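You operate a simulated robot arm through the tools that you are given. There is no shell and no other tool. Be economical: measure what you need, move in short steps, check, and stop when the job is done.

Carry out the task below with a simulated two-armed robot. There is one attempt and no reset: what you move stays moved.

## Task
Brake the drawer cart and fetch the socket that the card names.
Fine: from the blue drawer into the blue tray; brake first, shut the drawer after. Set down upright: what you pick out. Where these are worked on the way, their far stop is far enough and under half their travel is too little: blue drawer.

It is judged by the outcome, as a careful person would: the job done as asked, and still so three seconds after it is handed in. It fails if anything else is knocked over, pushed out of place, dropped, spilled or broken.

## Robot
Two 7-joint arms with two-finger parallel grippers on one trunk, on a base that drives. Base frame: it is fixed to the floor where the robot stands at the start and does not move with it; the origin is under the middle of the robot, x ahead of it, y to its left, z up. Lengths are in cm, angles in rad, forces in N, time in s.
The left shoulder is at the start at [8, 13.1, 94.7], the right one opposite. With the tool pointing down near the work surface each hand reaches from about 38 to 86 cm from the robot's upright axis, wherever it stands, measured 20 degrees to its own side. Places, roughly: blue drawer [120, -10, 80]; brake lever [50, -20, 100]; clamp of the gluing jig [100, -10, 100]; inside of the blue tray [60, -20, 90]; tool case latch [70, -10, 90]; wrench socket [125, 0, 75]. Payload 1.57 kg a hand.
The tool frame of a hand sits at the grasp point between the pads (the TCP): z along the fingers, y along the line on which they close. The tips reach 3 cm beyond it. The gripper opens to 11 cm. The fingers are 2.4 cm wide and 1.2 cm thick; the gripper's body (4.8 by 11.2 cm) begins 7.8 cm behind the TCP.
Orientation is told as [roll, pitch, yaw] about the base's x, y, z axes, in that order, counted from this pose: with the fingers straight down and closing along the base's y, the tool's x points along the base's -x, its y along +y and its z along -z.

## Interface
- The arms move only by the tool drive_tool. It takes "left_targets", "right_targets" or both (then of equal length, played together; a hand with none holds still); each is a list of rows, each a list of 7 numbers: the turn, a rotation vector about the tool's x, y, z in rad, then the shift along the tool's x, y, z in m, then the closure, from 0 (fully open) to 1 (shut). In form: [[wx, wy, wz, tx, ty, tz, claw], ...]. A call has 1 to 10 rows; each row shifts and turns the commanded pose from where the row before left it, along the tool's axes as they then stand. Rows are played at 5 a second. More than 5 cm and 0.15 rad between two rows, or a gripper value outside its range, and nothing of the call is played. A pose out of reach is approached as far as the arm can. The call stops where the force on the tool passes 40 N (or 10 N more than at its start, if that is more) or the arm is blocked; 0.2 s more then pass. Each finger travels about 10.8 cm/s and halts on what it meets, pressing with about 42 N; the grip force reading is that of the motor and also rises with nothing between the fingers. The clock runs only during rows and for 0.2 s after the last one: add rows that do not move to give the fingers time. It gives the time, the measured TCP pose, the force on the tool (base axes), the opening and the grip force at its end, in the units of the frame above (readings bear some noise), with the torque about the TCP (base axes, N m) and any sound that the robot's microphone picked up, and new pictures: "views" is both (left out), scene, wrist or none (wrist: the cameras of the hands that moved).
- Cameras (640 x 400 px; columns grow to the right, rows downward): "scene" is now at [-4.89, -1.87, 143.52]; the picture's right is [-0.20, -0.98, 0.00], its down [-0.40, 0.08, -0.91] and it looks along [0.90, -0.18, -0.40] (base axes); focal length 260 px, centre (320, 200). "left" rides on the left gripper at [7, -1.6, -14.1] in its tool frame; the picture's right is [0.23, 0.97, 0.00], its down [-0.86, 0.20, -0.48] and it looks along [-0.47, 0.11, 0.88] (tool axes); focal length 222 px, centre (320, 200). "right" rides on the right gripper at [7, 1.6, -14.1] in its tool frame; the picture's right is [-0.23, 0.97, 0.00], its down [-0.86, -0.20, -0.48] and it looks along [-0.47, -0.11, 0.88] (tool axes); focal length 222 px, centre (320, 200). There is no depth. A picture from a camera that has moved, and an enlarged one, comes with that camera's place and axes in the base frame and with its lens.
- roll_base(legs): drives the robot by 1 to 6 legs, each [ahead, left, turn to the left] in cm, cm and rad, along the robot's own axes; the way and the turn of a leg run together, so that a leg with both is an arc; at most 150 cm and 3.142 rad a leg. The arms and the cameras ride along, it lands a little off, and it stops where it bumps. It gives what a move gives, and a new picture of the scene camera.
- turn_head(pan, tilt): turns the head with the scene camera to pan (to the left, within 1.902 rad either way) and tilt (down, from -0.506 to 1.204), counted from straight ahead of the robot. It gives what a move gives, and a new picture of the scene camera.
- close_up(camera, box): a new picture of the part [left, top, right, bottom] of that camera's present view, enlarged. No time passes.
- sign_off(): hands the job in; it is judged then, once.

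Go step by step. Nothing tells you exact positions but the pictures and the camera data: compare them with the known pose of the tool, close in by small moves and look again before you grip or let go. The budget is 120 turns and 260 pictures, counting those below and the enlarged ones. Unless the task says otherwise, let go and move clear before handing in, and close with one line.

The tools are called after ">>>" as name(argument=value, ...) on one line, values as JSON. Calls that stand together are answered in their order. drive_tool: Moves the arms, as the interface text tells. Its arguments: {"type":"object","properties":{"left_targets":{"type":"array"},"right_targets":{"type":"array"},"views":{"type":"string","enum":["both","scene","wrist","none"]}},"required":[]} The other tools are called the same way: roll_base (legs) drives the base; turn_head (pan, tilt) turns the head that bears the scene camera; close_up (camera, box) takes an enlarged picture of a part of a camera's view; sign_off () hands the job in.

At the start:

```text
clock: 0.0
left_eef_pos: [50.93, 4.93, 124.42]
left_orientation: [-0.001, 0.0, 0.002]
left_wrist_force: [-0.5, -0.7, 0.8]
left_ft_torque: [0.04, 0.02, 0.0]
left_finger_gap: 11.0
left_gripper_force: 0.1
right_eef_pos: [48.22, -49.22, 119.73]
right_orientation: [-0.001, 0.001, 0.001]
right_wrist_force: [0.4, 0.1, -0.6]
right_ft_torque: [-0.01, -0.03, 0.01]
right_finger_gap: 11.02
right_gripper_force: 0.0
robot x, y, heading: [0.3, 0.29, -0.006]
head pan, tilt: [-0.202, 0.417]
```

scene: 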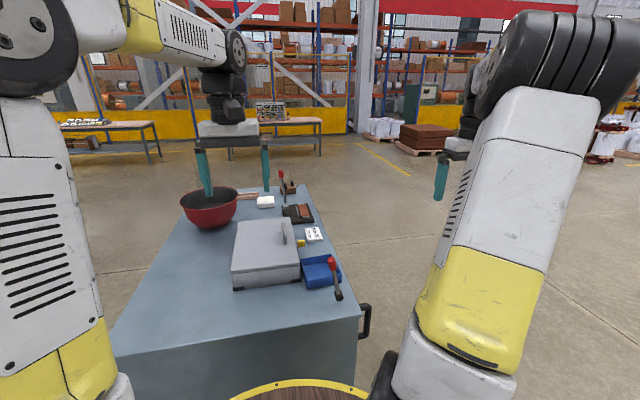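
right: 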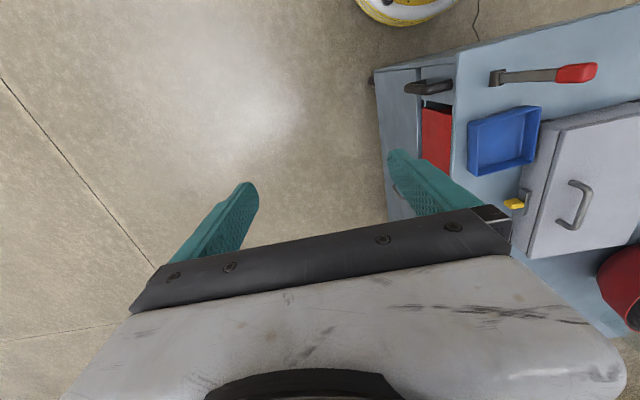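
left: 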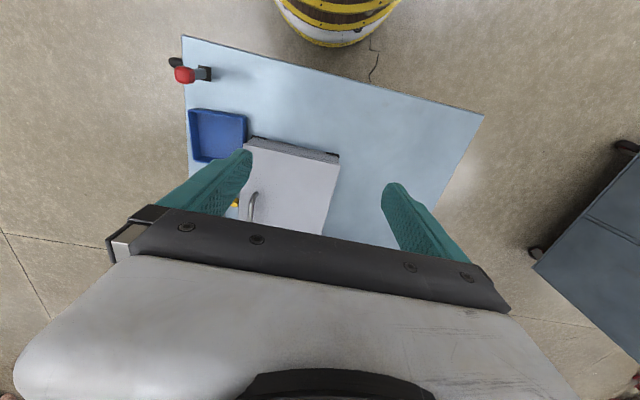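

I see a drawer cart with a bowl, a tool case, a blue tray, a card and a red-handled brake lever. I'll enlarge the views to read the card and find the drawers.

>>> close_up(camera="scene", box=[220, 160, 380, 310])

>>> close_up(camera="right", box=[360, 0, 640, 260])

>>> close_up(camera="scene", box=[295, 220, 335, 250])

```text
2.67 times, centred on (300, 235) of scene
camera zoom: at [-4.89, -1.87, 143.52], right [-0.2, -0.98, 0.0], down [-0.4, 0.08, -0.91], along [0.9, -0.18, -0.4], focal length 694 px, centre (373, 107)
```

zoom: 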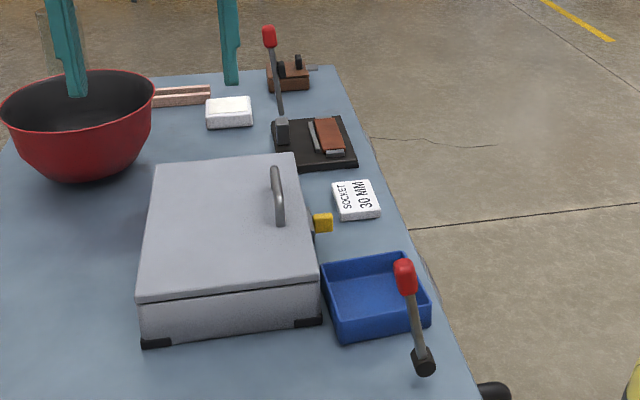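

```text
1.54 times, centred on (500, 130) of right
camera zoom: at [41.32, -47.74, 133.87], right [0.23, 0.97, 0.0], down [0.86, -0.2, 0.48], along [0.47, -0.11, -0.88], focal length 342 px, centre (43, 308)
```

zoom: 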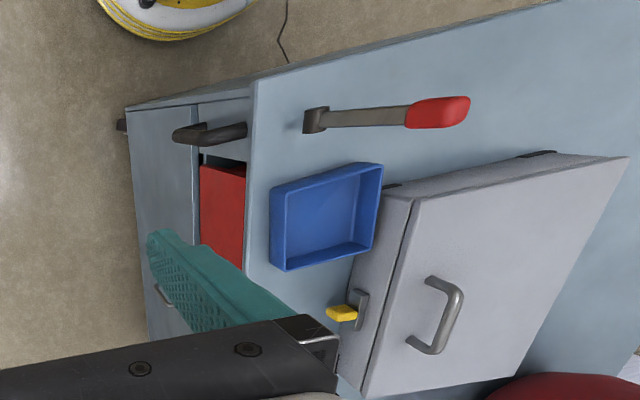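

```text
13.33 times, centred on (315, 235) of scene
camera zoom: at [-4.89, -1.87, 143.52], right [-0.2, -0.98, 0.0], down [-0.4, 0.08, -0.91], along [0.9, -0.18, -0.4], focal length 3470 px, centre (387, -267)
```

zoom: 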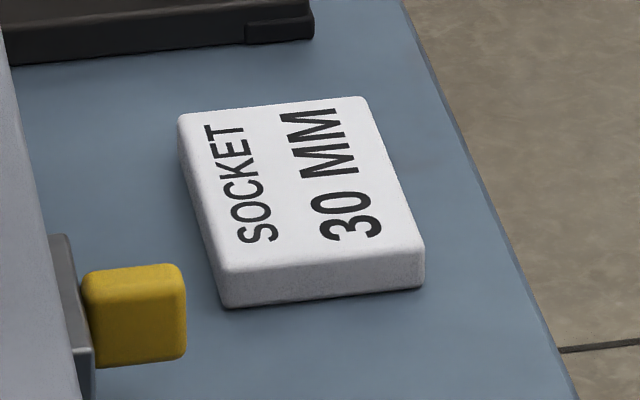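

The card says 30 MM. Now I'll look closer at the brake lever and its mounting.

>>> close_up(camera="scene", box=[300, 245, 380, 320])

>>> close_up(camera="left", box=[150, 30, 270, 105])

>>> turn_head(pan=-0.3, tilt=0.95)

```text
5.33 times, centred on (340, 282) of scene
camera zoom: at [-4.89, -1.87, 143.52], right [-0.2, -0.98, 0.0], down [-0.4, 0.08, -0.91], along [0.9, -0.18, -0.4], focal length 1388 px, centre (213, -240)
```

zoom: 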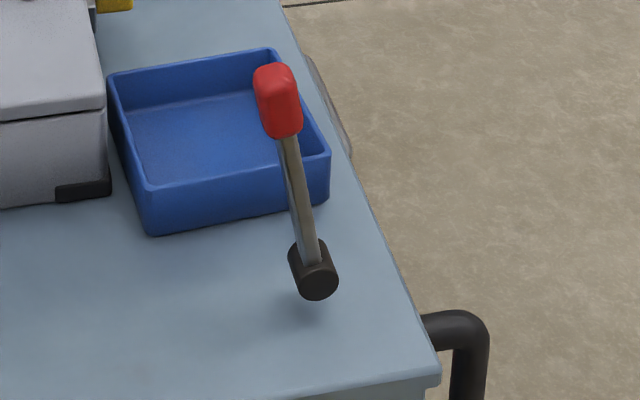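

```text
5.33 times, centred on (210, 68) of left
camera zoom: at [43.91, 3.47, 138.73], right [-0.23, 0.97, 0.0], down [0.86, 0.2, 0.48], along [0.47, 0.11, -0.88], focal length 1185 px, centre (907, 907)
```

zoom: 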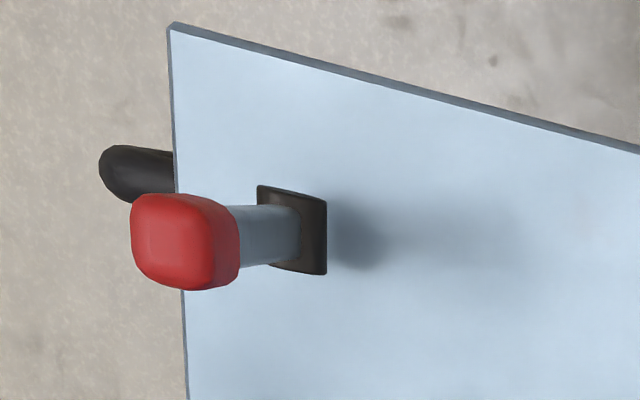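

```text
clock: 1.0
left_eef_pos: [50.96, 4.96, 124.61]
left_orientation: [0.0, 0.0, 0.0]
left_wrist_force: [-0.3, 0.3, -0.3]
left_ft_torque: [0.0, -0.03, 0.02]
left_finger_gap: 11.02
left_gripper_force: 0.1
right_eef_pos: [48.22, -49.3, 119.78]
right_orientation: [0.0, -0.001, 0.001]
right_wrist_force: [0.2, 0.0, -0.4]
right_ft_torque: [-0.01, 0.01, 0.0]
right_finger_gap: 10.97
right_gripper_force: 0.2
robot x, y, heading: [-0.37, 0.12, 0.001]
head pan, tilt: [-0.3, 0.949]
camera scene: at [-6.99, -2.16, 139.02], right [-0.3, -0.96, 0.0], down [-0.78, 0.24, -0.58], along [0.56, -0.17, -0.81], focal length 260 px, centre (320, 200)
```

scene: 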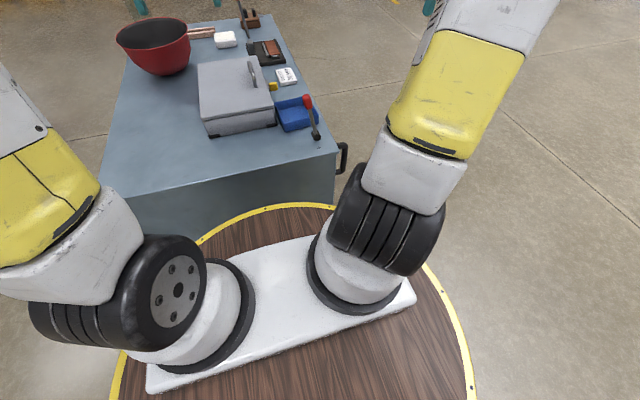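

Socket 30 MM. The brake lever knob is near (48, -15.5, 101.5), with its hub at about (49, -18, 90), and it leans toward +y. I'll bring the right hand above it with the fingers part open and move the left hand aside.

>>> drive_tool(right_targets=[[0, 0, 0, 0, 0.04, 0, 0], [0, 0, 0, 0, 0.05, 0, 0.2], [0, 0, 0, 0, 0.05, 0, 0.4], [0, 0, 0, 0, 0.05, 0, 0.4], [0, 0, 0, 0, 0.05, 0, 0.4], [0, 0, 0, 0, 0.05, 0, 0.4], [0, 0, 0, 0, 0.048, 0, 0.4], [0, 0, 0, 0, 0, 0.03, 0.4]], left_targets=[[0, 0, 0, 0, 0.04, 0, 0], [0, 0, 0, 0, 0.04, 0, 0], [0, 0, 0, 0, 0.04, 0, 0], [0, 0, 0, 0, 0.03, 0, 0], [0, 0, 0, 0, 0, 0, 0], [0, 0, 0, 0, 0, 0, 0], [0, 0, 0, 0, 0, 0, 0], [0, 0, 0, 0, 0, 0, 0]])

>>> turn_head(pan=-0.3, tilt=0.7)

```text
clock: 2.8
left_eef_pos: [50.88, 20.01, 124.45]
left_orientation: [0.0, -0.001, -0.001]
left_wrist_force: [-0.2, 0.5, 0.9]
left_ft_torque: [0.01, -0.03, -0.01]
left_finger_gap: 10.99
left_gripper_force: 0.1
right_eef_pos: [47.84, -15.45, 116.95]
right_orientation: [0.0, 0.002, 0.001]
right_wrist_force: [-0.3, 1.1, -0.2]
right_ft_torque: [0.03, 0.01, 0.0]
right_finger_gap: 6.6
right_gripper_force: 0.1
robot x, y, heading: [0.21, 0.21, 0.002]
head pan, tilt: [-0.3, 0.949]
camera scene: at [-7.01, -2.14, 139.01], right [-0.3, -0.96, 0.0], down [-0.78, 0.24, -0.58], along [0.56, -0.17, -0.81], focal length 260 px, centre (320, 200)
camera right: at [41.05, -13.81, 131.0], right [0.23, 0.97, 0.0], down [0.86, -0.2, 0.48], along [0.47, -0.11, -0.88], focal length 222 px, centre (320, 200)
camera left: at [43.79, 18.45, 138.74], right [-0.23, 0.97, 0.0], down [0.86, 0.2, 0.48], along [0.47, 0.11, -0.88], focal length 222 px, centre (320, 200)
```

scene: 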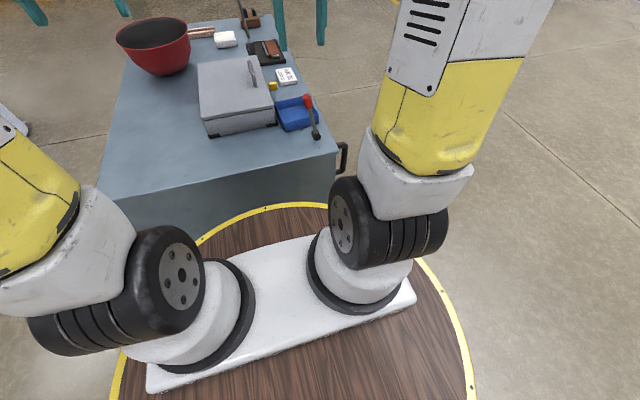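
right: 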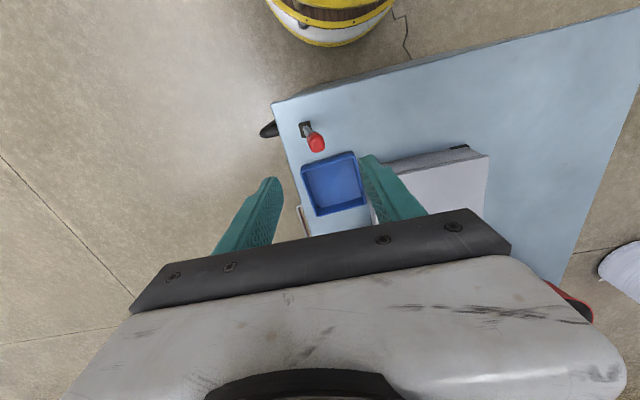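
left: 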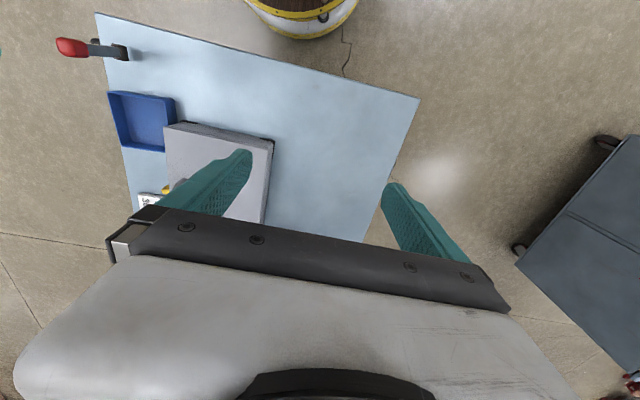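

```text
clock: 3.5
left_eef_pos: [50.77, 19.89, 124.43]
left_orientation: [0.0, -0.001, 0.0]
left_wrist_force: [-0.5, -0.4, 0.5]
left_ft_torque: [0.0, 0.01, -0.01]
left_finger_gap: 11.03
left_gripper_force: 0.1
right_eef_pos: [48.08, -15.49, 116.92]
right_orientation: [-0.002, 0.0, -0.001]
right_wrist_force: [-0.5, 0.1, -0.5]
right_ft_torque: [-0.01, 0.02, -0.01]
right_finger_gap: 6.59
right_gripper_force: 0.0
robot x, y, heading: [0.23, 0.18, 0.001]
head pan, tilt: [-0.3, 0.7]
camera scene: at [-5.84, -2.51, 140.99], right [-0.3, -0.96, 0.0], down [-0.62, 0.19, -0.76], along [0.73, -0.23, -0.64], focal length 260 px, centre (320, 200)
```

scene: 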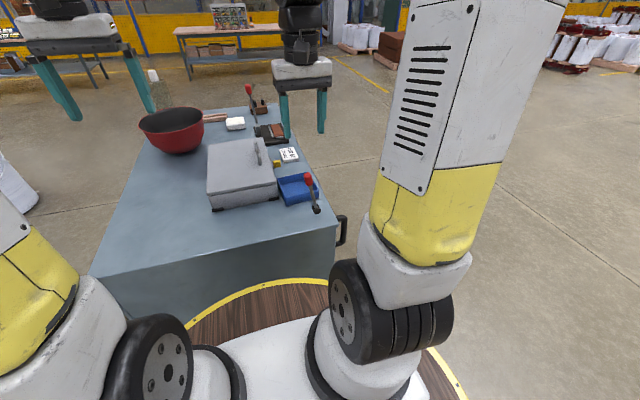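

The knob lies directly below the right hand. I'll lower it so the open fingers straddle the knob.

>>> drive_tool(right_targets=[[0, 0, 0, 0, 0, 0.05, 0.4], [0, 0, 0, 0, -0.003, 0.05, 0.4], [0, 0, 0, 0, 0, 0.04, 0.4]])

```text
clock: 4.3
left_eef_pos: [50.89, 19.86, 124.6]
left_orientation: [0.001, 0.0, 0.001]
left_wrist_force: [-1.6, 0.0, 0.2]
left_ft_torque: [-0.03, -0.01, 0.01]
left_finger_gap: 10.99
left_gripper_force: 0.2
right_eef_pos: [48.14, -15.78, 102.45]
right_orientation: [-0.001, -0.001, 0.0]
right_wrist_force: [-0.4, -0.5, 0.2]
right_ft_torque: [0.01, -0.01, -0.02]
right_finger_gap: 6.6
right_gripper_force: 0.1
robot x, y, heading: [-0.24, 0.26, -0.0]
head pan, tilt: [-0.3, 0.7]
camera scene: at [-5.86, -2.51, 140.99], right [-0.3, -0.96, 0.0], down [-0.62, 0.19, -0.77], along [0.73, -0.23, -0.64], focal length 260 px, centre (320, 200)
camera right: at [41.39, -14.32, 116.54], right [0.23, 0.97, 0.0], down [0.85, -0.2, 0.48], along [0.47, -0.11, -0.88], focal length 222 px, centre (320, 200)
```

scene: 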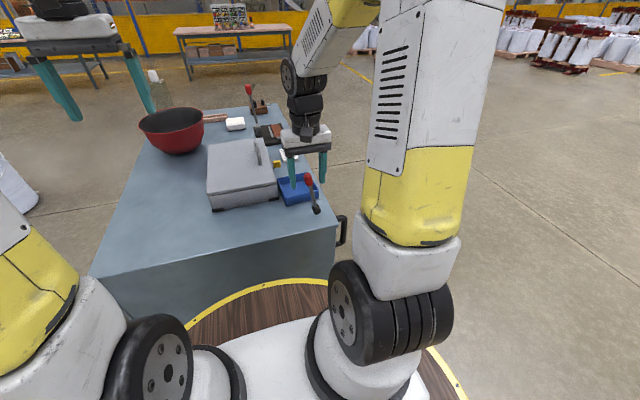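
right: 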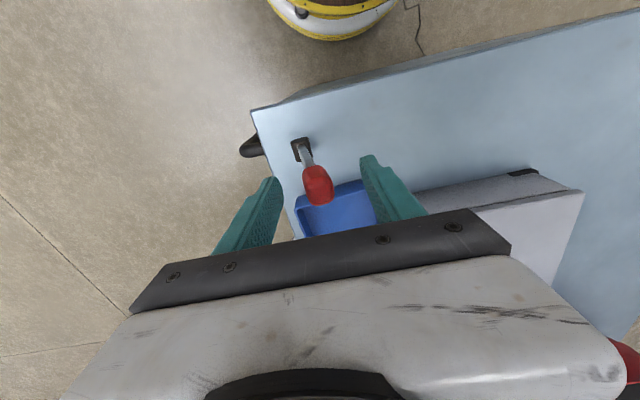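

The knob is between the fingers. I'll narrow them and push gently toward -y, the side away from its lean, watching the force.

>>> drive_tool(right_targets=[[0, 0, 0, 0, 0, 0, 0.62], [0, 0, 0, 0, 0, 0, 0.62], [0, 0, 0, 0, -0.015, 0, 0.62], [0, 0, 0, 0, -0.015, 0, 0.62], [0, 0, 0, 0, -0.01, 0, 0.62]])

```text
clock: 5.5
left_eef_pos: [50.84, 20.36, 124.48]
left_orientation: [0.0, 0.001, 0.003]
left_wrist_force: [0.4, -0.3, -0.2]
left_ft_torque: [-0.02, -0.01, 0.03]
left_finger_gap: 11.01
left_gripper_force: 0.1
right_eef_pos: [48.17, -18.24, 102.63]
right_orientation: [0.012, 0.0, 0.012]
right_wrist_force: [4.0, 30.1, -7.1]
right_ft_torque: [-0.35, -0.26, -0.36]
right_finger_gap: 6.77
right_gripper_force: 15.0
robot x, y, heading: [0.01, 0.06, 0.006]
head pan, tilt: [-0.3, 0.7]
stopped in row 5 (right hand): the force on the tool passed its limit at 44 N (the readings are from after the stop); the commanded pose is now the measured one
camera scene: at [-5.78, -2.3, 140.99], right [-0.29, -0.96, 0.0], down [-0.62, 0.19, -0.76], along [0.73, -0.22, -0.64], focal length 260 px, centre (320, 200)
camera right: at [41.35, -16.94, 116.76], right [0.22, 0.98, 0.01], down [0.86, -0.19, 0.48], along [0.47, -0.09, -0.88], focal length 222 px, centre (320, 200)
```

scene: 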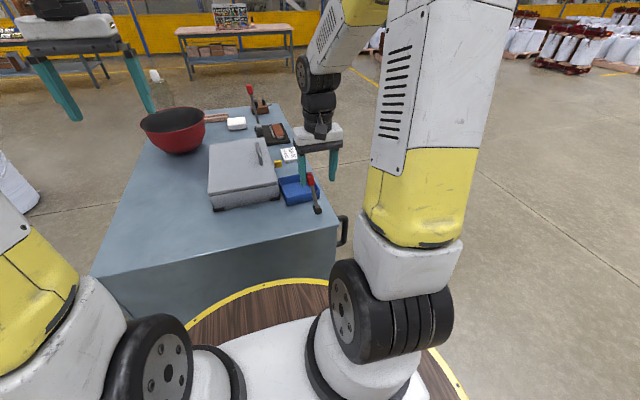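
right: 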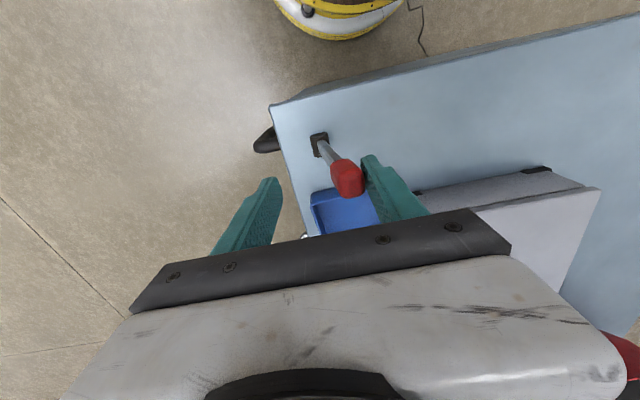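

It does not give toward -y, so that is its stop. I'll push it the other way (+y), following the arc.

>>> drive_tool(right_targets=[[0, 0, 0, 0, 0.02, 0, 0.4], [0, 0, 0, 0, 0.025, 0.005, 0.4], [0, 0, 0, 0, 0.02, 0.006, 0.4], [0, 0, 0, 0, 0.015, 0.008, 0.4], [0, 0, 0, 0, 0.015, 0.01, 0.4]])

```text
clock: 6.7
left_eef_pos: [50.85, 20.03, 124.58]
left_orientation: [0.001, 0.0, 0.003]
left_wrist_force: [0.1, -0.4, -1.2]
left_ft_torque: [0.03, -0.01, 0.03]
left_finger_gap: 10.99
left_gripper_force: 0.2
right_eef_pos: [48.17, -9.29, 100.05]
right_orientation: [0.008, -0.002, 0.007]
right_wrist_force: [0.1, 0.4, -0.7]
right_ft_torque: [0.0, -0.01, 0.01]
right_finger_gap: 6.59
right_gripper_force: 0.0
robot x, y, heading: [-0.34, 0.02, 0.004]
head pan, tilt: [-0.3, 0.7]
camera scene: at [-5.83, -2.49, 140.99], right [-0.29, -0.96, 0.0], down [-0.62, 0.19, -0.76], along [0.73, -0.23, -0.64], focal length 260 px, centre (320, 200)
camera right: at [41.29, -7.86, 114.15], right [0.22, 0.98, 0.01], down [0.86, -0.2, 0.48], along [0.47, -0.1, -0.88], focal length 222 px, centre (320, 200)
```

scene: 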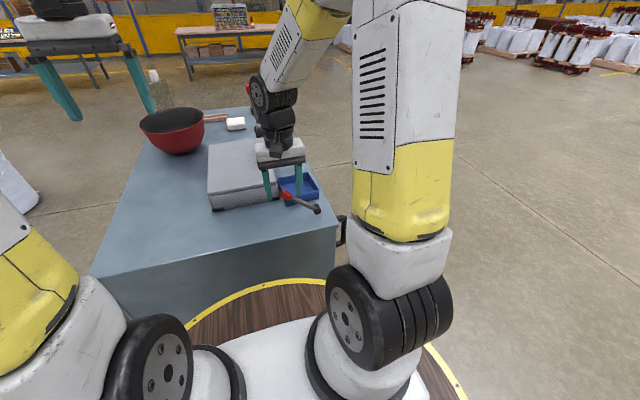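
right: 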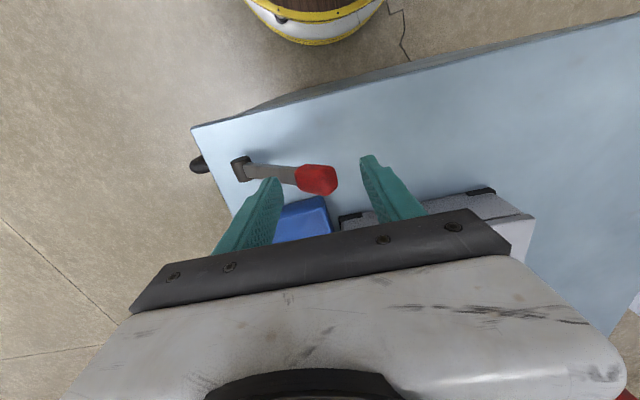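

>>> close_up(camera="scene", box=[240, 150, 350, 230])

```text
5.00 times, centred on (295, 190) of scene
camera zoom: at [-5.83, -2.49, 140.99], right [-0.29, -0.96, 0.0], down [-0.62, 0.19, -0.76], along [0.73, -0.23, -0.64], focal length 1301 px, centre (445, 250)
```

zoom: 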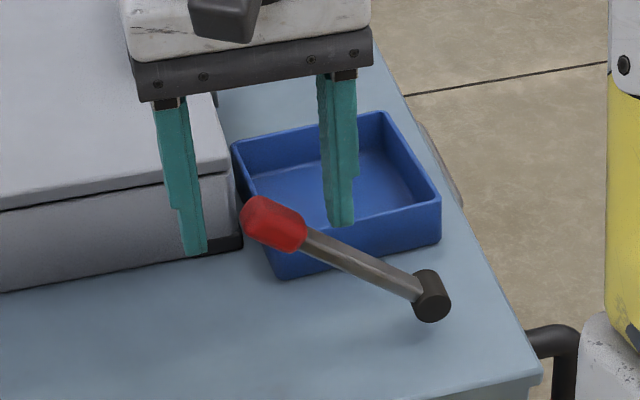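

Lever is now at about 48° and free. I'll continue along the arc until it meets its stop.

>>> drive_tool(right_targets=[[0, 0, 0, 0, 0.012, 0.012, 0.4], [0, 0, 0, 0, 0.01, 0.012, 0.4], [0, 0, 0, 0, 0.008, 0.012, 0.4], [0, 0, 0, 0, 0.008, 0.012, 0.4]])

>>> close_up(camera="scene", box=[240, 150, 350, 230])

```text
clock: 7.7
left_eef_pos: [50.87, 20.13, 124.54]
left_orientation: [0.001, 0.0, 0.003]
left_wrist_force: [0.3, -0.2, -0.5]
left_ft_torque: [0.03, 0.0, -0.03]
left_finger_gap: 10.99
left_gripper_force: 0.0
right_eef_pos: [48.02, -5.37, 95.07]
right_orientation: [0.007, -0.001, 0.008]
right_wrist_force: [-1.2, 0.0, 0.4]
right_ft_torque: [-0.03, -0.02, -0.02]
right_finger_gap: 6.6
right_gripper_force: 0.0
robot x, y, heading: [0.07, 0.06, 0.003]
head pan, tilt: [-0.3, 0.7]
camera scene: at [-5.83, -2.48, 140.99], right [-0.29, -0.96, 0.0], down [-0.62, 0.19, -0.76], along [0.73, -0.23, -0.64], focal length 260 px, centre (320, 200)
camera right: at [41.15, -3.96, 109.19], right [0.22, 0.98, 0.01], down [0.86, -0.2, 0.48], along [0.47, -0.1, -0.88], focal length 222 px, centre (320, 200)
```

scene: 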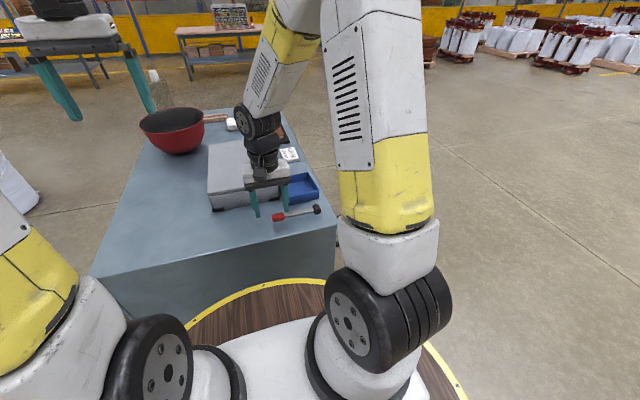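
right: 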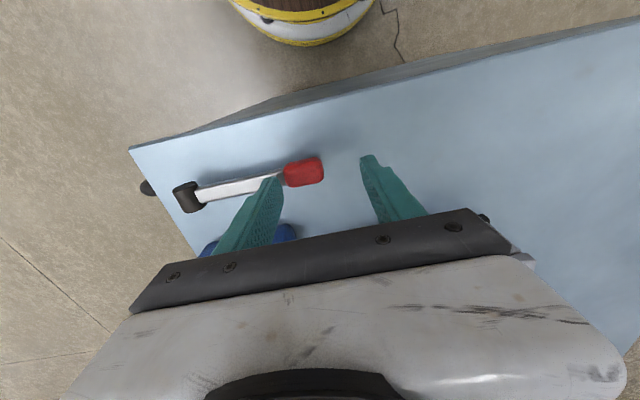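

```text
5.00 times, centred on (295, 190) of scene
camera zoom: at [-5.83, -2.48, 140.99], right [-0.29, -0.96, 0.0], down [-0.62, 0.19, -0.76], along [0.73, -0.23, -0.64], focal length 1301 px, centre (445, 250)
```

zoom: 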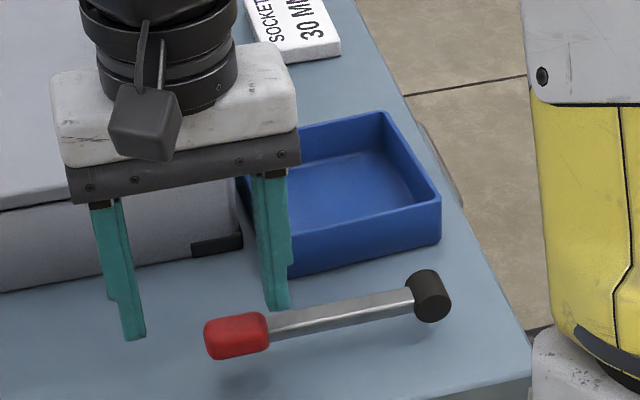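

The lever is lying nearly flat. I'll press it down gently to confirm it's at its stop.

>>> drive_tool(right_targets=[[0, 0, 0, 0, 0.004, 0.006, 0.4], [0, 0, 0, 0, 0, 0.006, 0.4], [0, 0, 0, 0, 0, 0.004, 0.4]], views="none")

>>> close_up(camera="scene", box=[240, 150, 350, 230])

```text
clock: 8.3
left_eef_pos: [50.77, 20.09, 124.48]
left_orientation: [0.0, 0.0, 0.0]
left_wrist_force: [-0.5, -0.9, -0.1]
left_ft_torque: [0.0, -0.02, -0.02]
left_finger_gap: 11.02
left_gripper_force: 0.0
right_eef_pos: [48.09, -4.81, 94.42]
right_orientation: [0.01, -0.005, 0.007]
right_wrist_force: [-6.2, -1.5, 20.7]
right_ft_torque: [-0.8, 0.32, -0.26]
right_finger_gap: 6.72
right_gripper_force: 0.7
robot x, y, heading: [-0.23, 0.03, 0.005]
head pan, tilt: [-0.3, 0.7]
stopped in row 2 (right hand): the force on the tool passed its limit at 55 N (the readings are from after the stop); the commanded pose is now the measured one
```

```text
5.00 times, centred on (295, 190) of scene
camera zoom: at [-5.92, -2.47, 140.99], right [-0.29, -0.96, 0.0], down [-0.62, 0.19, -0.77], along [0.73, -0.23, -0.64], focal length 1301 px, centre (445, 250)
```

zoom: 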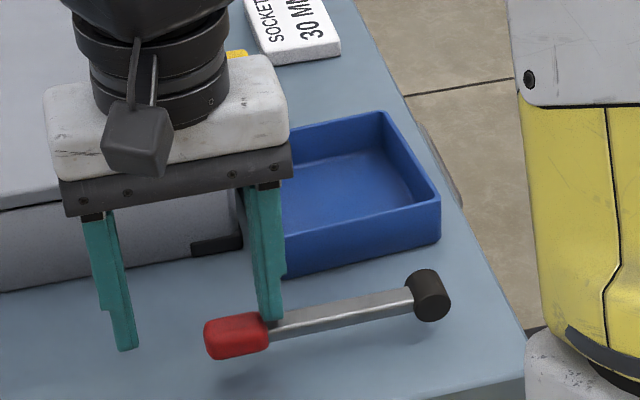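

The lever is hard against its far stop, so the brake is on. I'll raise the hand and drive around to the right side of the cart, facing its drawers.

>>> drive_tool(right_targets=[[0, 0, 0, 0, 0, -0.05, 0.4], [0, 0, 0, 0, 0, -0.05, 0.3], [0, 0, 0, 0, 0, -0.05, 0], [0, 0, 0, 0, 0, -0.05, 0], [0, 0, 0, 0, -0.05, -0.05, 0], [0, 0, 0, 0, -0.05, 0, 0], [0, 0, 0, 0, -0.05, 0, 0]], left_targets=[[0, 0, 0, 0, 0, 0, 0], [0, 0, 0, 0, 0, 0, 0], [0, 0, 0, 0, 0, -0.02, 0], [0, 0, 0, 0, 0, 0, 0], [0, 0, 0, 0, 0, 0, 0], [0, 0, 0, 0, 0, 0, 0], [0, 0, 0, 0, 0, 0, 0]], views="scene")

>>> turn_head(pan=-0.8, tilt=0.5)

```text
refused: row 5 steps farther than a row can; nothing moved
```

```text
clock: 9.2
left_eef_pos: [50.74, 20.07, 124.54]
left_orientation: [-0.001, 0.0, 0.002]
left_wrist_force: [-0.8, -0.4, 0.3]
left_ft_torque: [0.0, -0.02, 0.02]
left_finger_gap: 11.0
left_gripper_force: 0.0
right_eef_pos: [48.12, -4.86, 94.27]
right_orientation: [0.007, -0.008, 0.007]
right_wrist_force: [-5.9, -1.1, 35.0]
right_ft_torque: [-1.26, 0.38, -0.35]
right_finger_gap: 6.72
right_gripper_force: 0.8
robot x, y, heading: [-0.16, 0.17, 0.005]
head pan, tilt: [-0.799, 0.499]
camera scene: at [-7.69, -6.47, 142.75], right [-0.72, -0.7, 0.0], down [-0.33, 0.34, -0.88], along [0.61, -0.63, -0.48], focal length 260 px, centre (320, 200)
```

scene: 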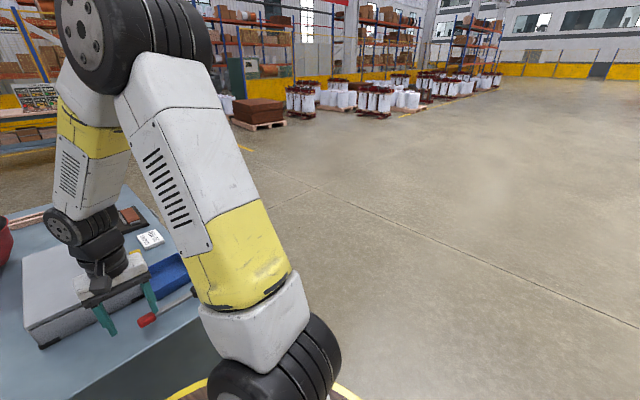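

The floor on the right is clear. I'll raise the hand in legal steps.

>>> drive_tool(right_targets=[[0, 0, 0, 0, 0, -0.05, 0.4], [0, 0, 0, 0, 0, -0.05, 0.3], [0, 0, 0, 0, 0, -0.05, 0], [0, 0, 0, 0, 0, -0.05, 0], [0, 0, 0, 0, 0, -0.05, 0], [0, 0, 0, 0, -0.05, 0, 0], [0, 0, 0, 0, -0.05, 0, 0], [0, 0, 0, 0, -0.05, 0, 0]], views="scene")

```text
clock: 11.0
left_eef_pos: [50.79, 20.1, 124.64]
left_orientation: [0.001, 0.002, 0.003]
left_wrist_force: [0.9, 0.8, 0.1]
left_ft_torque: [-0.03, -0.01, -0.02]
left_finger_gap: 11.01
left_gripper_force: 0.1
right_eef_pos: [48.0, -20.55, 119.14]
right_orientation: [0.006, -0.004, 0.009]
right_wrist_force: [0.0, -0.1, 0.7]
right_ft_torque: [-0.03, 0.0, 0.0]
right_finger_gap: 11.01
right_gripper_force: 0.0
robot x, y, heading: [-0.18, 0.0, 0.003]
head pan, tilt: [-0.799, 0.499]
camera scene: at [-7.59, -6.45, 142.76], right [-0.72, -0.7, 0.0], down [-0.33, 0.34, -0.88], along [0.61, -0.63, -0.48], focal length 260 px, centre (320, 200)
```

scene: 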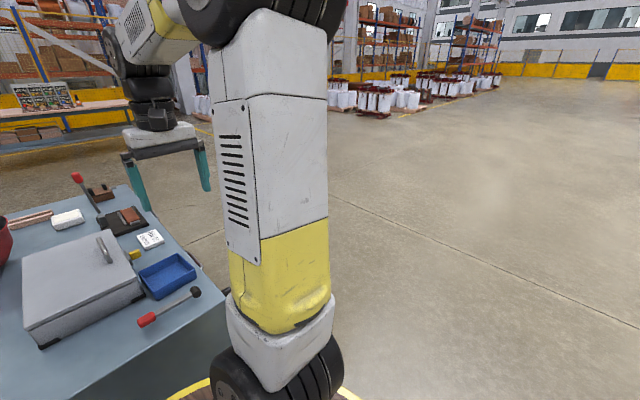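

>>> roll_base(legs=[[-8, 0, 0], [0, -95, 0], [110, 0, 0], [0, 0, 1.571]])

>>> turn_head(pan=0, tilt=0.6)

```text
clock: 25.6
left_eef_pos: [79.14, -45.38, 124.57]
left_orientation: [0.0, -0.001, 1.562]
left_wrist_force: [0.8, -0.2, 0.6]
left_ft_torque: [-0.01, 0.01, 0.0]
left_finger_gap: 11.01
left_gripper_force: 0.1
right_eef_pos: [119.65, -48.36, 118.99]
right_orientation: [0.006, -0.003, 1.568]
right_wrist_force: [-0.9, -0.5, 0.1]
right_ft_torque: [0.0, -0.04, 0.02]
right_finger_gap: 11.02
right_gripper_force: 0.2
robot x, y, heading: [98.8, -95.98, 1.564]
head pan, tilt: [-0.799, 0.499]
camera scene: at [105.12, -104.06, 142.76], right [0.69, -0.72, 0.0], down [-0.35, -0.33, -0.88], along [0.63, 0.61, -0.48], focal length 260 px, centre (320, 200)
```

scene: 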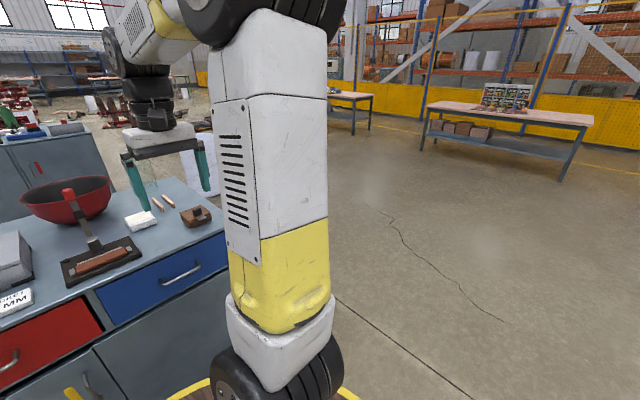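

```text
clock: 26.7
left_eef_pos: [79.21, -45.35, 124.5]
left_orientation: [-0.001, -0.001, 1.563]
left_wrist_force: [-0.6, -0.1, 0.0]
left_ft_torque: [0.04, -0.03, 0.01]
left_finger_gap: 11.02
left_gripper_force: 0.0
right_eef_pos: [119.65, -48.43, 119.16]
right_orientation: [0.007, -0.006, 1.568]
right_wrist_force: [-0.1, 0.3, 0.3]
right_ft_torque: [0.0, -0.01, 0.0]
right_finger_gap: 10.99
right_gripper_force: 0.0
robot x, y, heading: [98.59, -96.25, 1.563]
head pan, tilt: [0.0, 0.6]
camera scene: at [98.62, -101.51, 141.85], right [1.0, -0.01, 0.0], down [-0.01, -0.56, -0.83], along [0.01, 0.82, -0.56], focal length 260 px, centre (320, 200)
```

scene: 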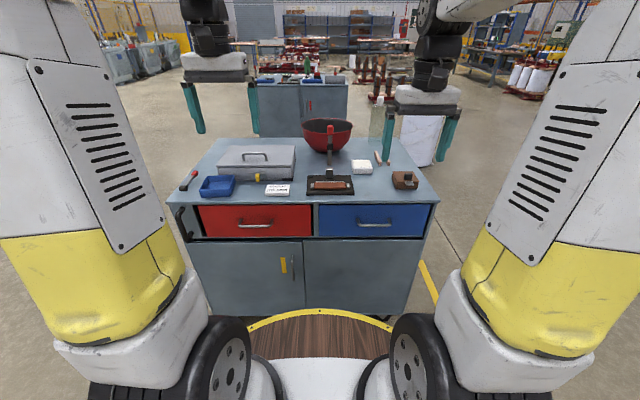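

I now face the drawers, with the blue one at the upper right. I'll enlarge its handle and the jig above it.

>>> close_up(camera="scene", box=[290, 150, 450, 250])

>>> close_up(camera="right", box=[0, 0, 640, 400])

```text
4.00 times, centred on (370, 200) of scene
camera zoom: at [98.62, -101.51, 141.85], right [1.0, -0.01, 0.0], down [-0.01, -0.56, -0.83], along [0.01, 0.82, -0.56], focal length 1041 px, centre (120, 200)
```

zoom: 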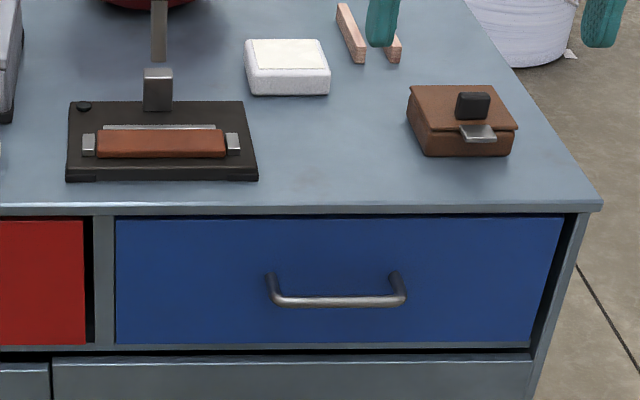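

```text
1.00 times, centred on (320, 200) of right (not enlarged: the box is as wide or as high as the picture)
camera zoom: at [118.2, -55.6, 133.23], right [-0.97, 0.23, 0.01], down [0.2, 0.85, 0.48], along [0.1, 0.47, -0.88], focal length 222 px, centre (320, 200)
```

zoom: 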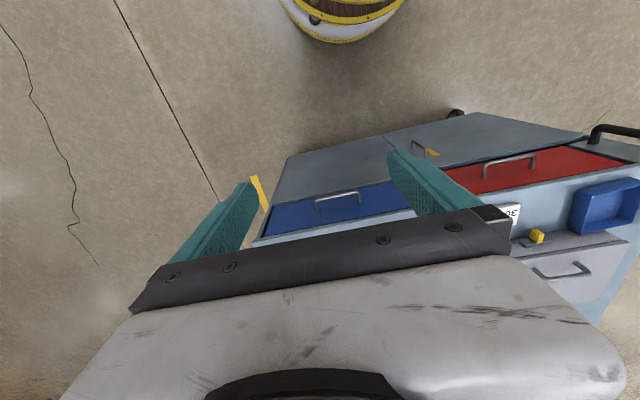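

The blue drawer's bar handle is at about (119.2, -29.3, 82.3) and runs along x. I'll turn the right wrist 90° so the fingers close along y and can hook the bar.

>>> drive_tool(right_targets=[[0, 0, 0.149, 0, 0, 0, 0.3], [0, 0, 0.149, 0, 0, 0, 0.5], [0, 0, 0.149, 0, 0, 0, 0.5], [0, 0, 0.149, 0, 0, 0, 0.5], [0, 0, 0.149, 0, 0, 0, 0.5], [0, 0, 0.149, 0, 0, 0, 0.5], [0, 0, 0.149, 0, 0, 0, 0.5], [0, 0, 0.149, 0, 0, 0, 0.5], [0, 0, 0.149, 0, 0, 0, 0.5], [0, 0, 0.149, 0, 0, 0, 0.5]], views="none")

>>> drive_tool(right_targets=[[0, 0, 0.078, 0, 0, 0, 0.5], [0, 0, 0, 0, 0.04, 0, 0.5], [0, 0, 0, 0, 0.04, 0.03, 0.5], [0, 0, 0, 0, 0.04, 0.03, 0.5], [0, 0, 0, 0, 0.035, 0.03, 0.5], [0, 0, 0, 0, 0.025, 0.03, 0.5]])

```text
clock: 28.9
left_eef_pos: [79.13, -45.29, 124.55]
left_orientation: [0.0, -0.001, 1.562]
left_wrist_force: [-0.7, 0.4, 0.5]
left_ft_torque: [0.03, 0.0, 0.02]
left_finger_gap: 10.99
left_gripper_force: 0.0
right_eef_pos: [119.56, -48.6, 119.1]
right_orientation: [0.005, 0.005, 0.075]
right_wrist_force: [0.1, 0.7, -0.2]
right_ft_torque: [0.0, 0.03, 0.01]
right_finger_gap: 5.46
right_gripper_force: 0.1
robot x, y, heading: [99.08, -96.24, 1.567]
head pan, tilt: [0.0, 0.6]
```

```text
clock: 30.3
left_eef_pos: [79.05, -45.29, 124.47]
left_orientation: [-0.001, 0.001, 1.562]
left_wrist_force: [0.0, -0.1, -0.6]
left_ft_torque: [0.04, 0.0, 0.0]
left_finger_gap: 11.0
left_gripper_force: 0.1
right_eef_pos: [119.73, -30.51, 107.49]
right_orientation: [0.003, 0.004, -0.002]
right_wrist_force: [-1.1, -1.2, 0.3]
right_ft_torque: [0.03, 0.0, -0.01]
right_finger_gap: 5.52
right_gripper_force: 0.0
robot x, y, heading: [98.57, -96.23, 1.563]
head pan, tilt: [0.0, 0.6]
camera scene: at [98.61, -101.53, 141.85], right [1.0, -0.01, 0.0], down [0.0, -0.56, -0.83], along [0.01, 0.83, -0.56], focal length 260 px, centre (320, 200)
camera right: at [112.95, -28.97, 121.6], right [0.23, 0.97, 0.0], down [0.86, -0.2, 0.47], along [0.46, -0.11, -0.88], focal length 222 px, centre (320, 200)
```

scene: 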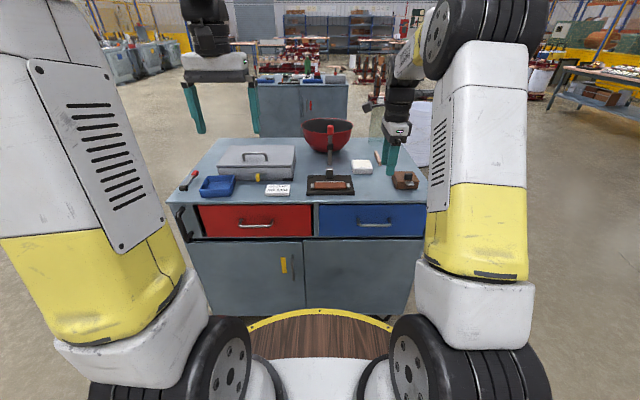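
right: 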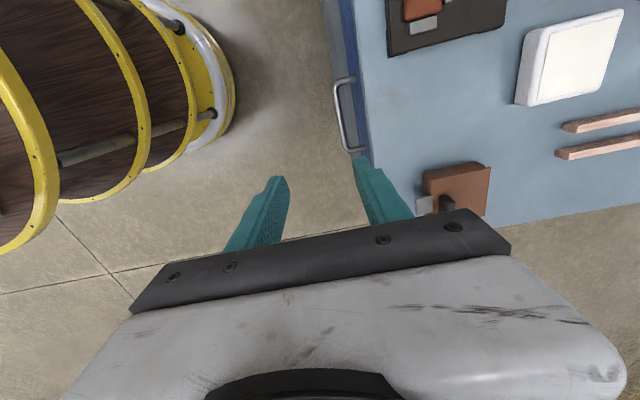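

I'll lower partway and re-measure the handle from the wrist camera.

>>> drive_tool(right_targets=[[0, 0, 0, 0, 0.01, 0.05, 0.5], [0, 0, 0, 0, 0.01, 0.05, 0.5], [0, 0, 0, 0, 0, 0.03, 0.5]], views="wrist")

>>> close_up(camera="scene", box=[320, 150, 440, 250])

```text
refused: row 1 steps farther than a row can; nothing moved
```

```text
4.00 times, centred on (380, 200) of scene
camera zoom: at [98.61, -101.53, 141.85], right [1.0, -0.01, 0.0], down [0.0, -0.56, -0.83], along [0.01, 0.83, -0.56], focal length 1041 px, centre (80, 200)
```

zoom: 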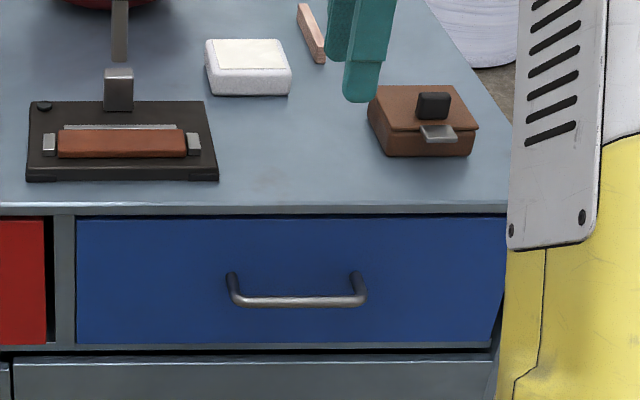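

>>> drive_tool(right_targets=[[0, 0, 0, 0, 0, 0.05, 0.2], [0, 0, 0, 0, -0.01, 0.04, 0.2], [0, 0, 0, 0, 0, 0, 0.2]], views="wrist")

>>> close_up(camera="right", box=[270, 60, 430, 220])

```text
clock: 31.1
left_eef_pos: [79.07, -45.31, 124.43]
left_orientation: [0.0, -0.001, 1.563]
left_wrist_force: [-0.2, -0.5, 0.3]
left_ft_torque: [-0.02, -0.03, 0.01]
left_finger_gap: 11.02
left_gripper_force: 0.0
right_eef_pos: [119.91, -31.66, 98.33]
right_orientation: [0.004, 0.007, -0.001]
right_wrist_force: [0.1, 0.0, -0.8]
right_ft_torque: [-0.02, -0.05, -0.01]
right_finger_gap: 8.8
right_gripper_force: 0.1
robot x, y, heading: [98.31, -96.52, 1.562]
head pan, tilt: [0.0, 0.6]
camera right: at [113.12, -30.08, 112.49], right [0.23, 0.97, 0.0], down [0.86, -0.2, 0.47], along [0.46, -0.1, -0.88], focal length 222 px, centre (320, 200)
```

right: 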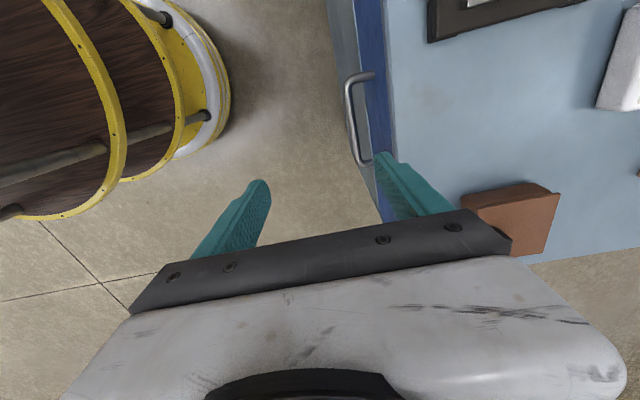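

```text
2.50 times, centred on (350, 140) of right
camera zoom: at [113.12, -30.08, 112.49], right [0.23, 0.97, 0.0], down [0.86, -0.2, 0.47], along [0.46, -0.1, -0.88], focal length 555 px, centre (245, 350)
```

zoom: 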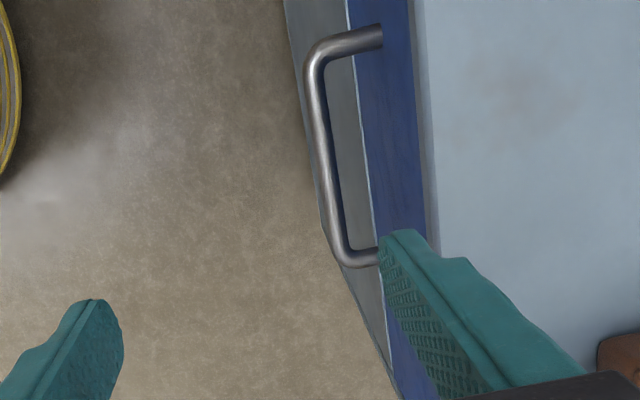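

The bar is at about y = -26.6, z = 80.7, with about 3 cm free behind it. I'll line the rear finger up with that gap and go down to just above it.

>>> drive_tool(right_targets=[[0, 0, 0, 0.003, 0.0195, 0, 0.2], [0, 0, 0, 0, 0, 0.05, 0.2], [0, 0, 0, 0, 0, 0.045, 0.2], [0, 0, 0, 0, 0, 0, 0.2]], views="wrist")

>>> close_up(camera="right", box=[270, 60, 430, 220])

>>> close_up(camera="scene", box=[330, 130, 430, 240])

```text
clock: 32.1
left_eef_pos: [79.2, -45.4, 124.56]
left_orientation: [0.0, -0.001, 1.564]
left_wrist_force: [-0.3, 0.2, 0.1]
left_ft_torque: [0.0, -0.01, 0.01]
left_finger_gap: 11.0
left_gripper_force: 0.0
right_eef_pos: [119.33, -29.43, 88.77]
right_orientation: [0.003, 0.007, 0.0]
right_wrist_force: [-0.6, -0.1, 0.4]
right_ft_torque: [0.04, -0.05, -0.01]
right_finger_gap: 8.82
right_gripper_force: 0.1
robot x, y, heading: [98.64, -96.6, 1.564]
head pan, tilt: [0.0, 0.6]
camera right: at [112.51, -27.94, 102.87], right [0.23, 0.97, 0.0], down [0.86, -0.2, 0.47], along [0.46, -0.1, -0.88], focal length 222 px, centre (320, 200)
```

right: 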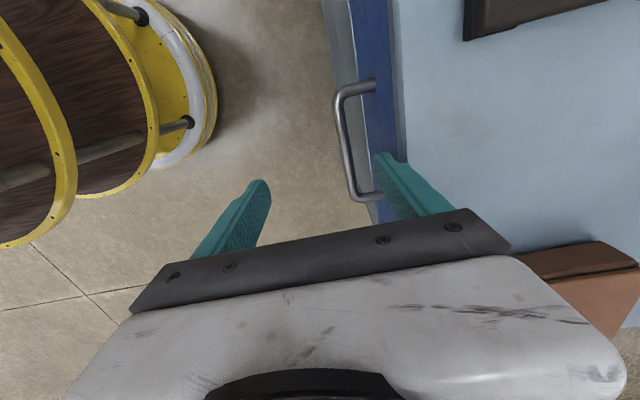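

```text
2.50 times, centred on (350, 140) of right
camera zoom: at [112.51, -27.94, 102.87], right [0.23, 0.97, 0.0], down [0.86, -0.2, 0.47], along [0.46, -0.1, -0.88], focal length 555 px, centre (245, 350)
```

zoom: 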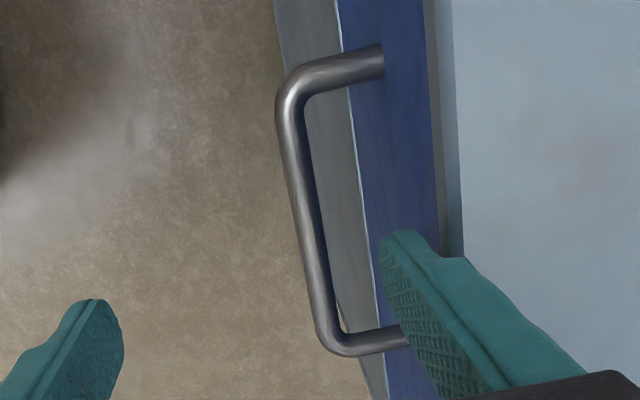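

```text
3.64 times, centred on (380, 185) of scene
camera zoom: at [98.61, -101.5, 141.85], right [1.0, -0.01, 0.0], down [0.0, -0.57, -0.82], along [0.01, 0.82, -0.57], focal length 946 px, centre (102, 254)
```

zoom: 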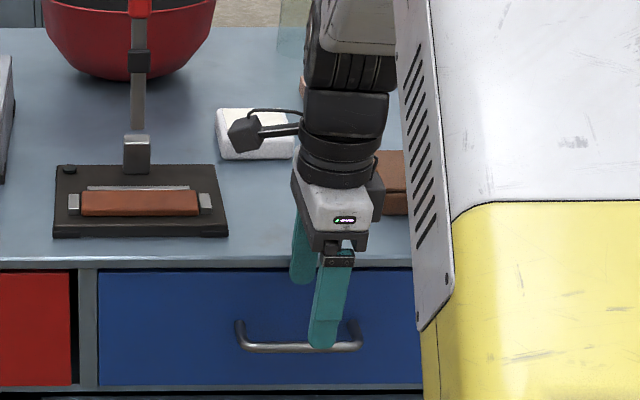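

>>> drive_tool(right_targets=[[0, 0, 0, 0, -0.003, 0.03, 0.2], [0, 0, 0, 0, 0, 0.03, 0.2], [0, 0, 0, 0, 0, 0.012, 0.2], [0, 0, 0, 0, 0, 0, 0.2]], views="wrist")

```text
clock: 33.1
left_eef_pos: [79.25, -45.39, 124.5]
left_orientation: [0.0, -0.002, 1.562]
left_wrist_force: [0.0, -0.5, -0.2]
left_ft_torque: [0.04, -0.01, 0.01]
left_finger_gap: 11.01
left_gripper_force: 0.0
right_eef_pos: [119.14, -29.7, 81.58]
right_orientation: [0.003, 0.008, -0.001]
right_wrist_force: [0.8, -0.9, -0.2]
right_ft_torque: [0.01, -0.02, 0.02]
right_finger_gap: 8.81
right_gripper_force: 0.1
robot x, y, heading: [98.89, -96.61, 1.56]
head pan, tilt: [0.0, 0.6]
camera right: at [112.36, -28.2, 95.78], right [0.23, 0.97, 0.0], down [0.86, -0.2, 0.47], along [0.46, -0.11, -0.88], focal length 222 px, centre (320, 200)
```

right: 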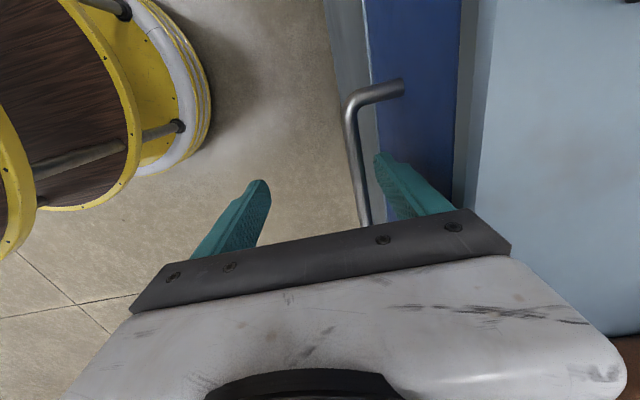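

The rear finger is behind the bar. I'll pull slowly.

>>> drive_tool(right_targets=[[0, 0, 0, 0, -0.01, 0, 0.2], [0, 0, 0, 0, -0.01, 0, 0.2], [0, 0, 0, 0, -0.012, 0, 0.2], [0, 0, 0, 0, -0.015, 0, 0.2], [0, 0, 0, 0, -0.015, 0, 0.2], [0, 0, 0, 0, -0.015, 0, 0.2], [0, 0, 0, 0, -0.012, 0, 0.2], [0, 0, 0, 0, 0, 0, 0.2]])

```text
clock: 34.9
left_eef_pos: [79.13, -45.31, 124.54]
left_orientation: [0.0, 0.002, 1.56]
left_wrist_force: [-0.8, 1.2, 0.3]
left_ft_torque: [0.01, 0.04, 0.0]
left_finger_gap: 11.0
left_gripper_force: 0.0
right_eef_pos: [119.04, -38.65, 81.4]
right_orientation: [0.004, 0.007, 0.0]
right_wrist_force: [0.3, -0.1, -1.0]
right_ft_torque: [0.03, -0.01, -0.02]
right_finger_gap: 8.77
right_gripper_force: 0.1
robot x, y, heading: [98.43, -96.28, 1.567]
head pan, tilt: [0.0, 0.6]
camera scene: at [98.61, -101.5, 141.85], right [1.0, -0.01, 0.0], down [0.0, -0.57, -0.82], along [0.01, 0.82, -0.57], focal length 260 px, centre (320, 200)
camera right: at [112.3, -37.19, 95.54], right [0.23, 0.97, 0.0], down [0.86, -0.2, 0.47], along [0.46, -0.1, -0.88], focal length 222 px, centre (320, 200)
```

scene: 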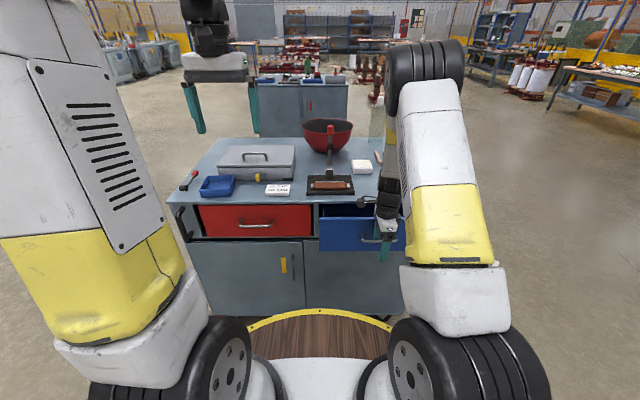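
right: 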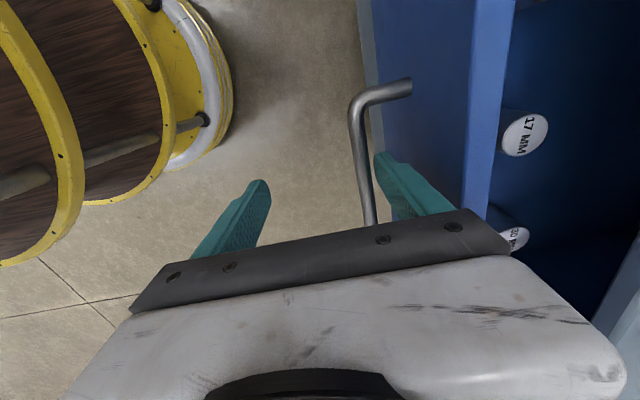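

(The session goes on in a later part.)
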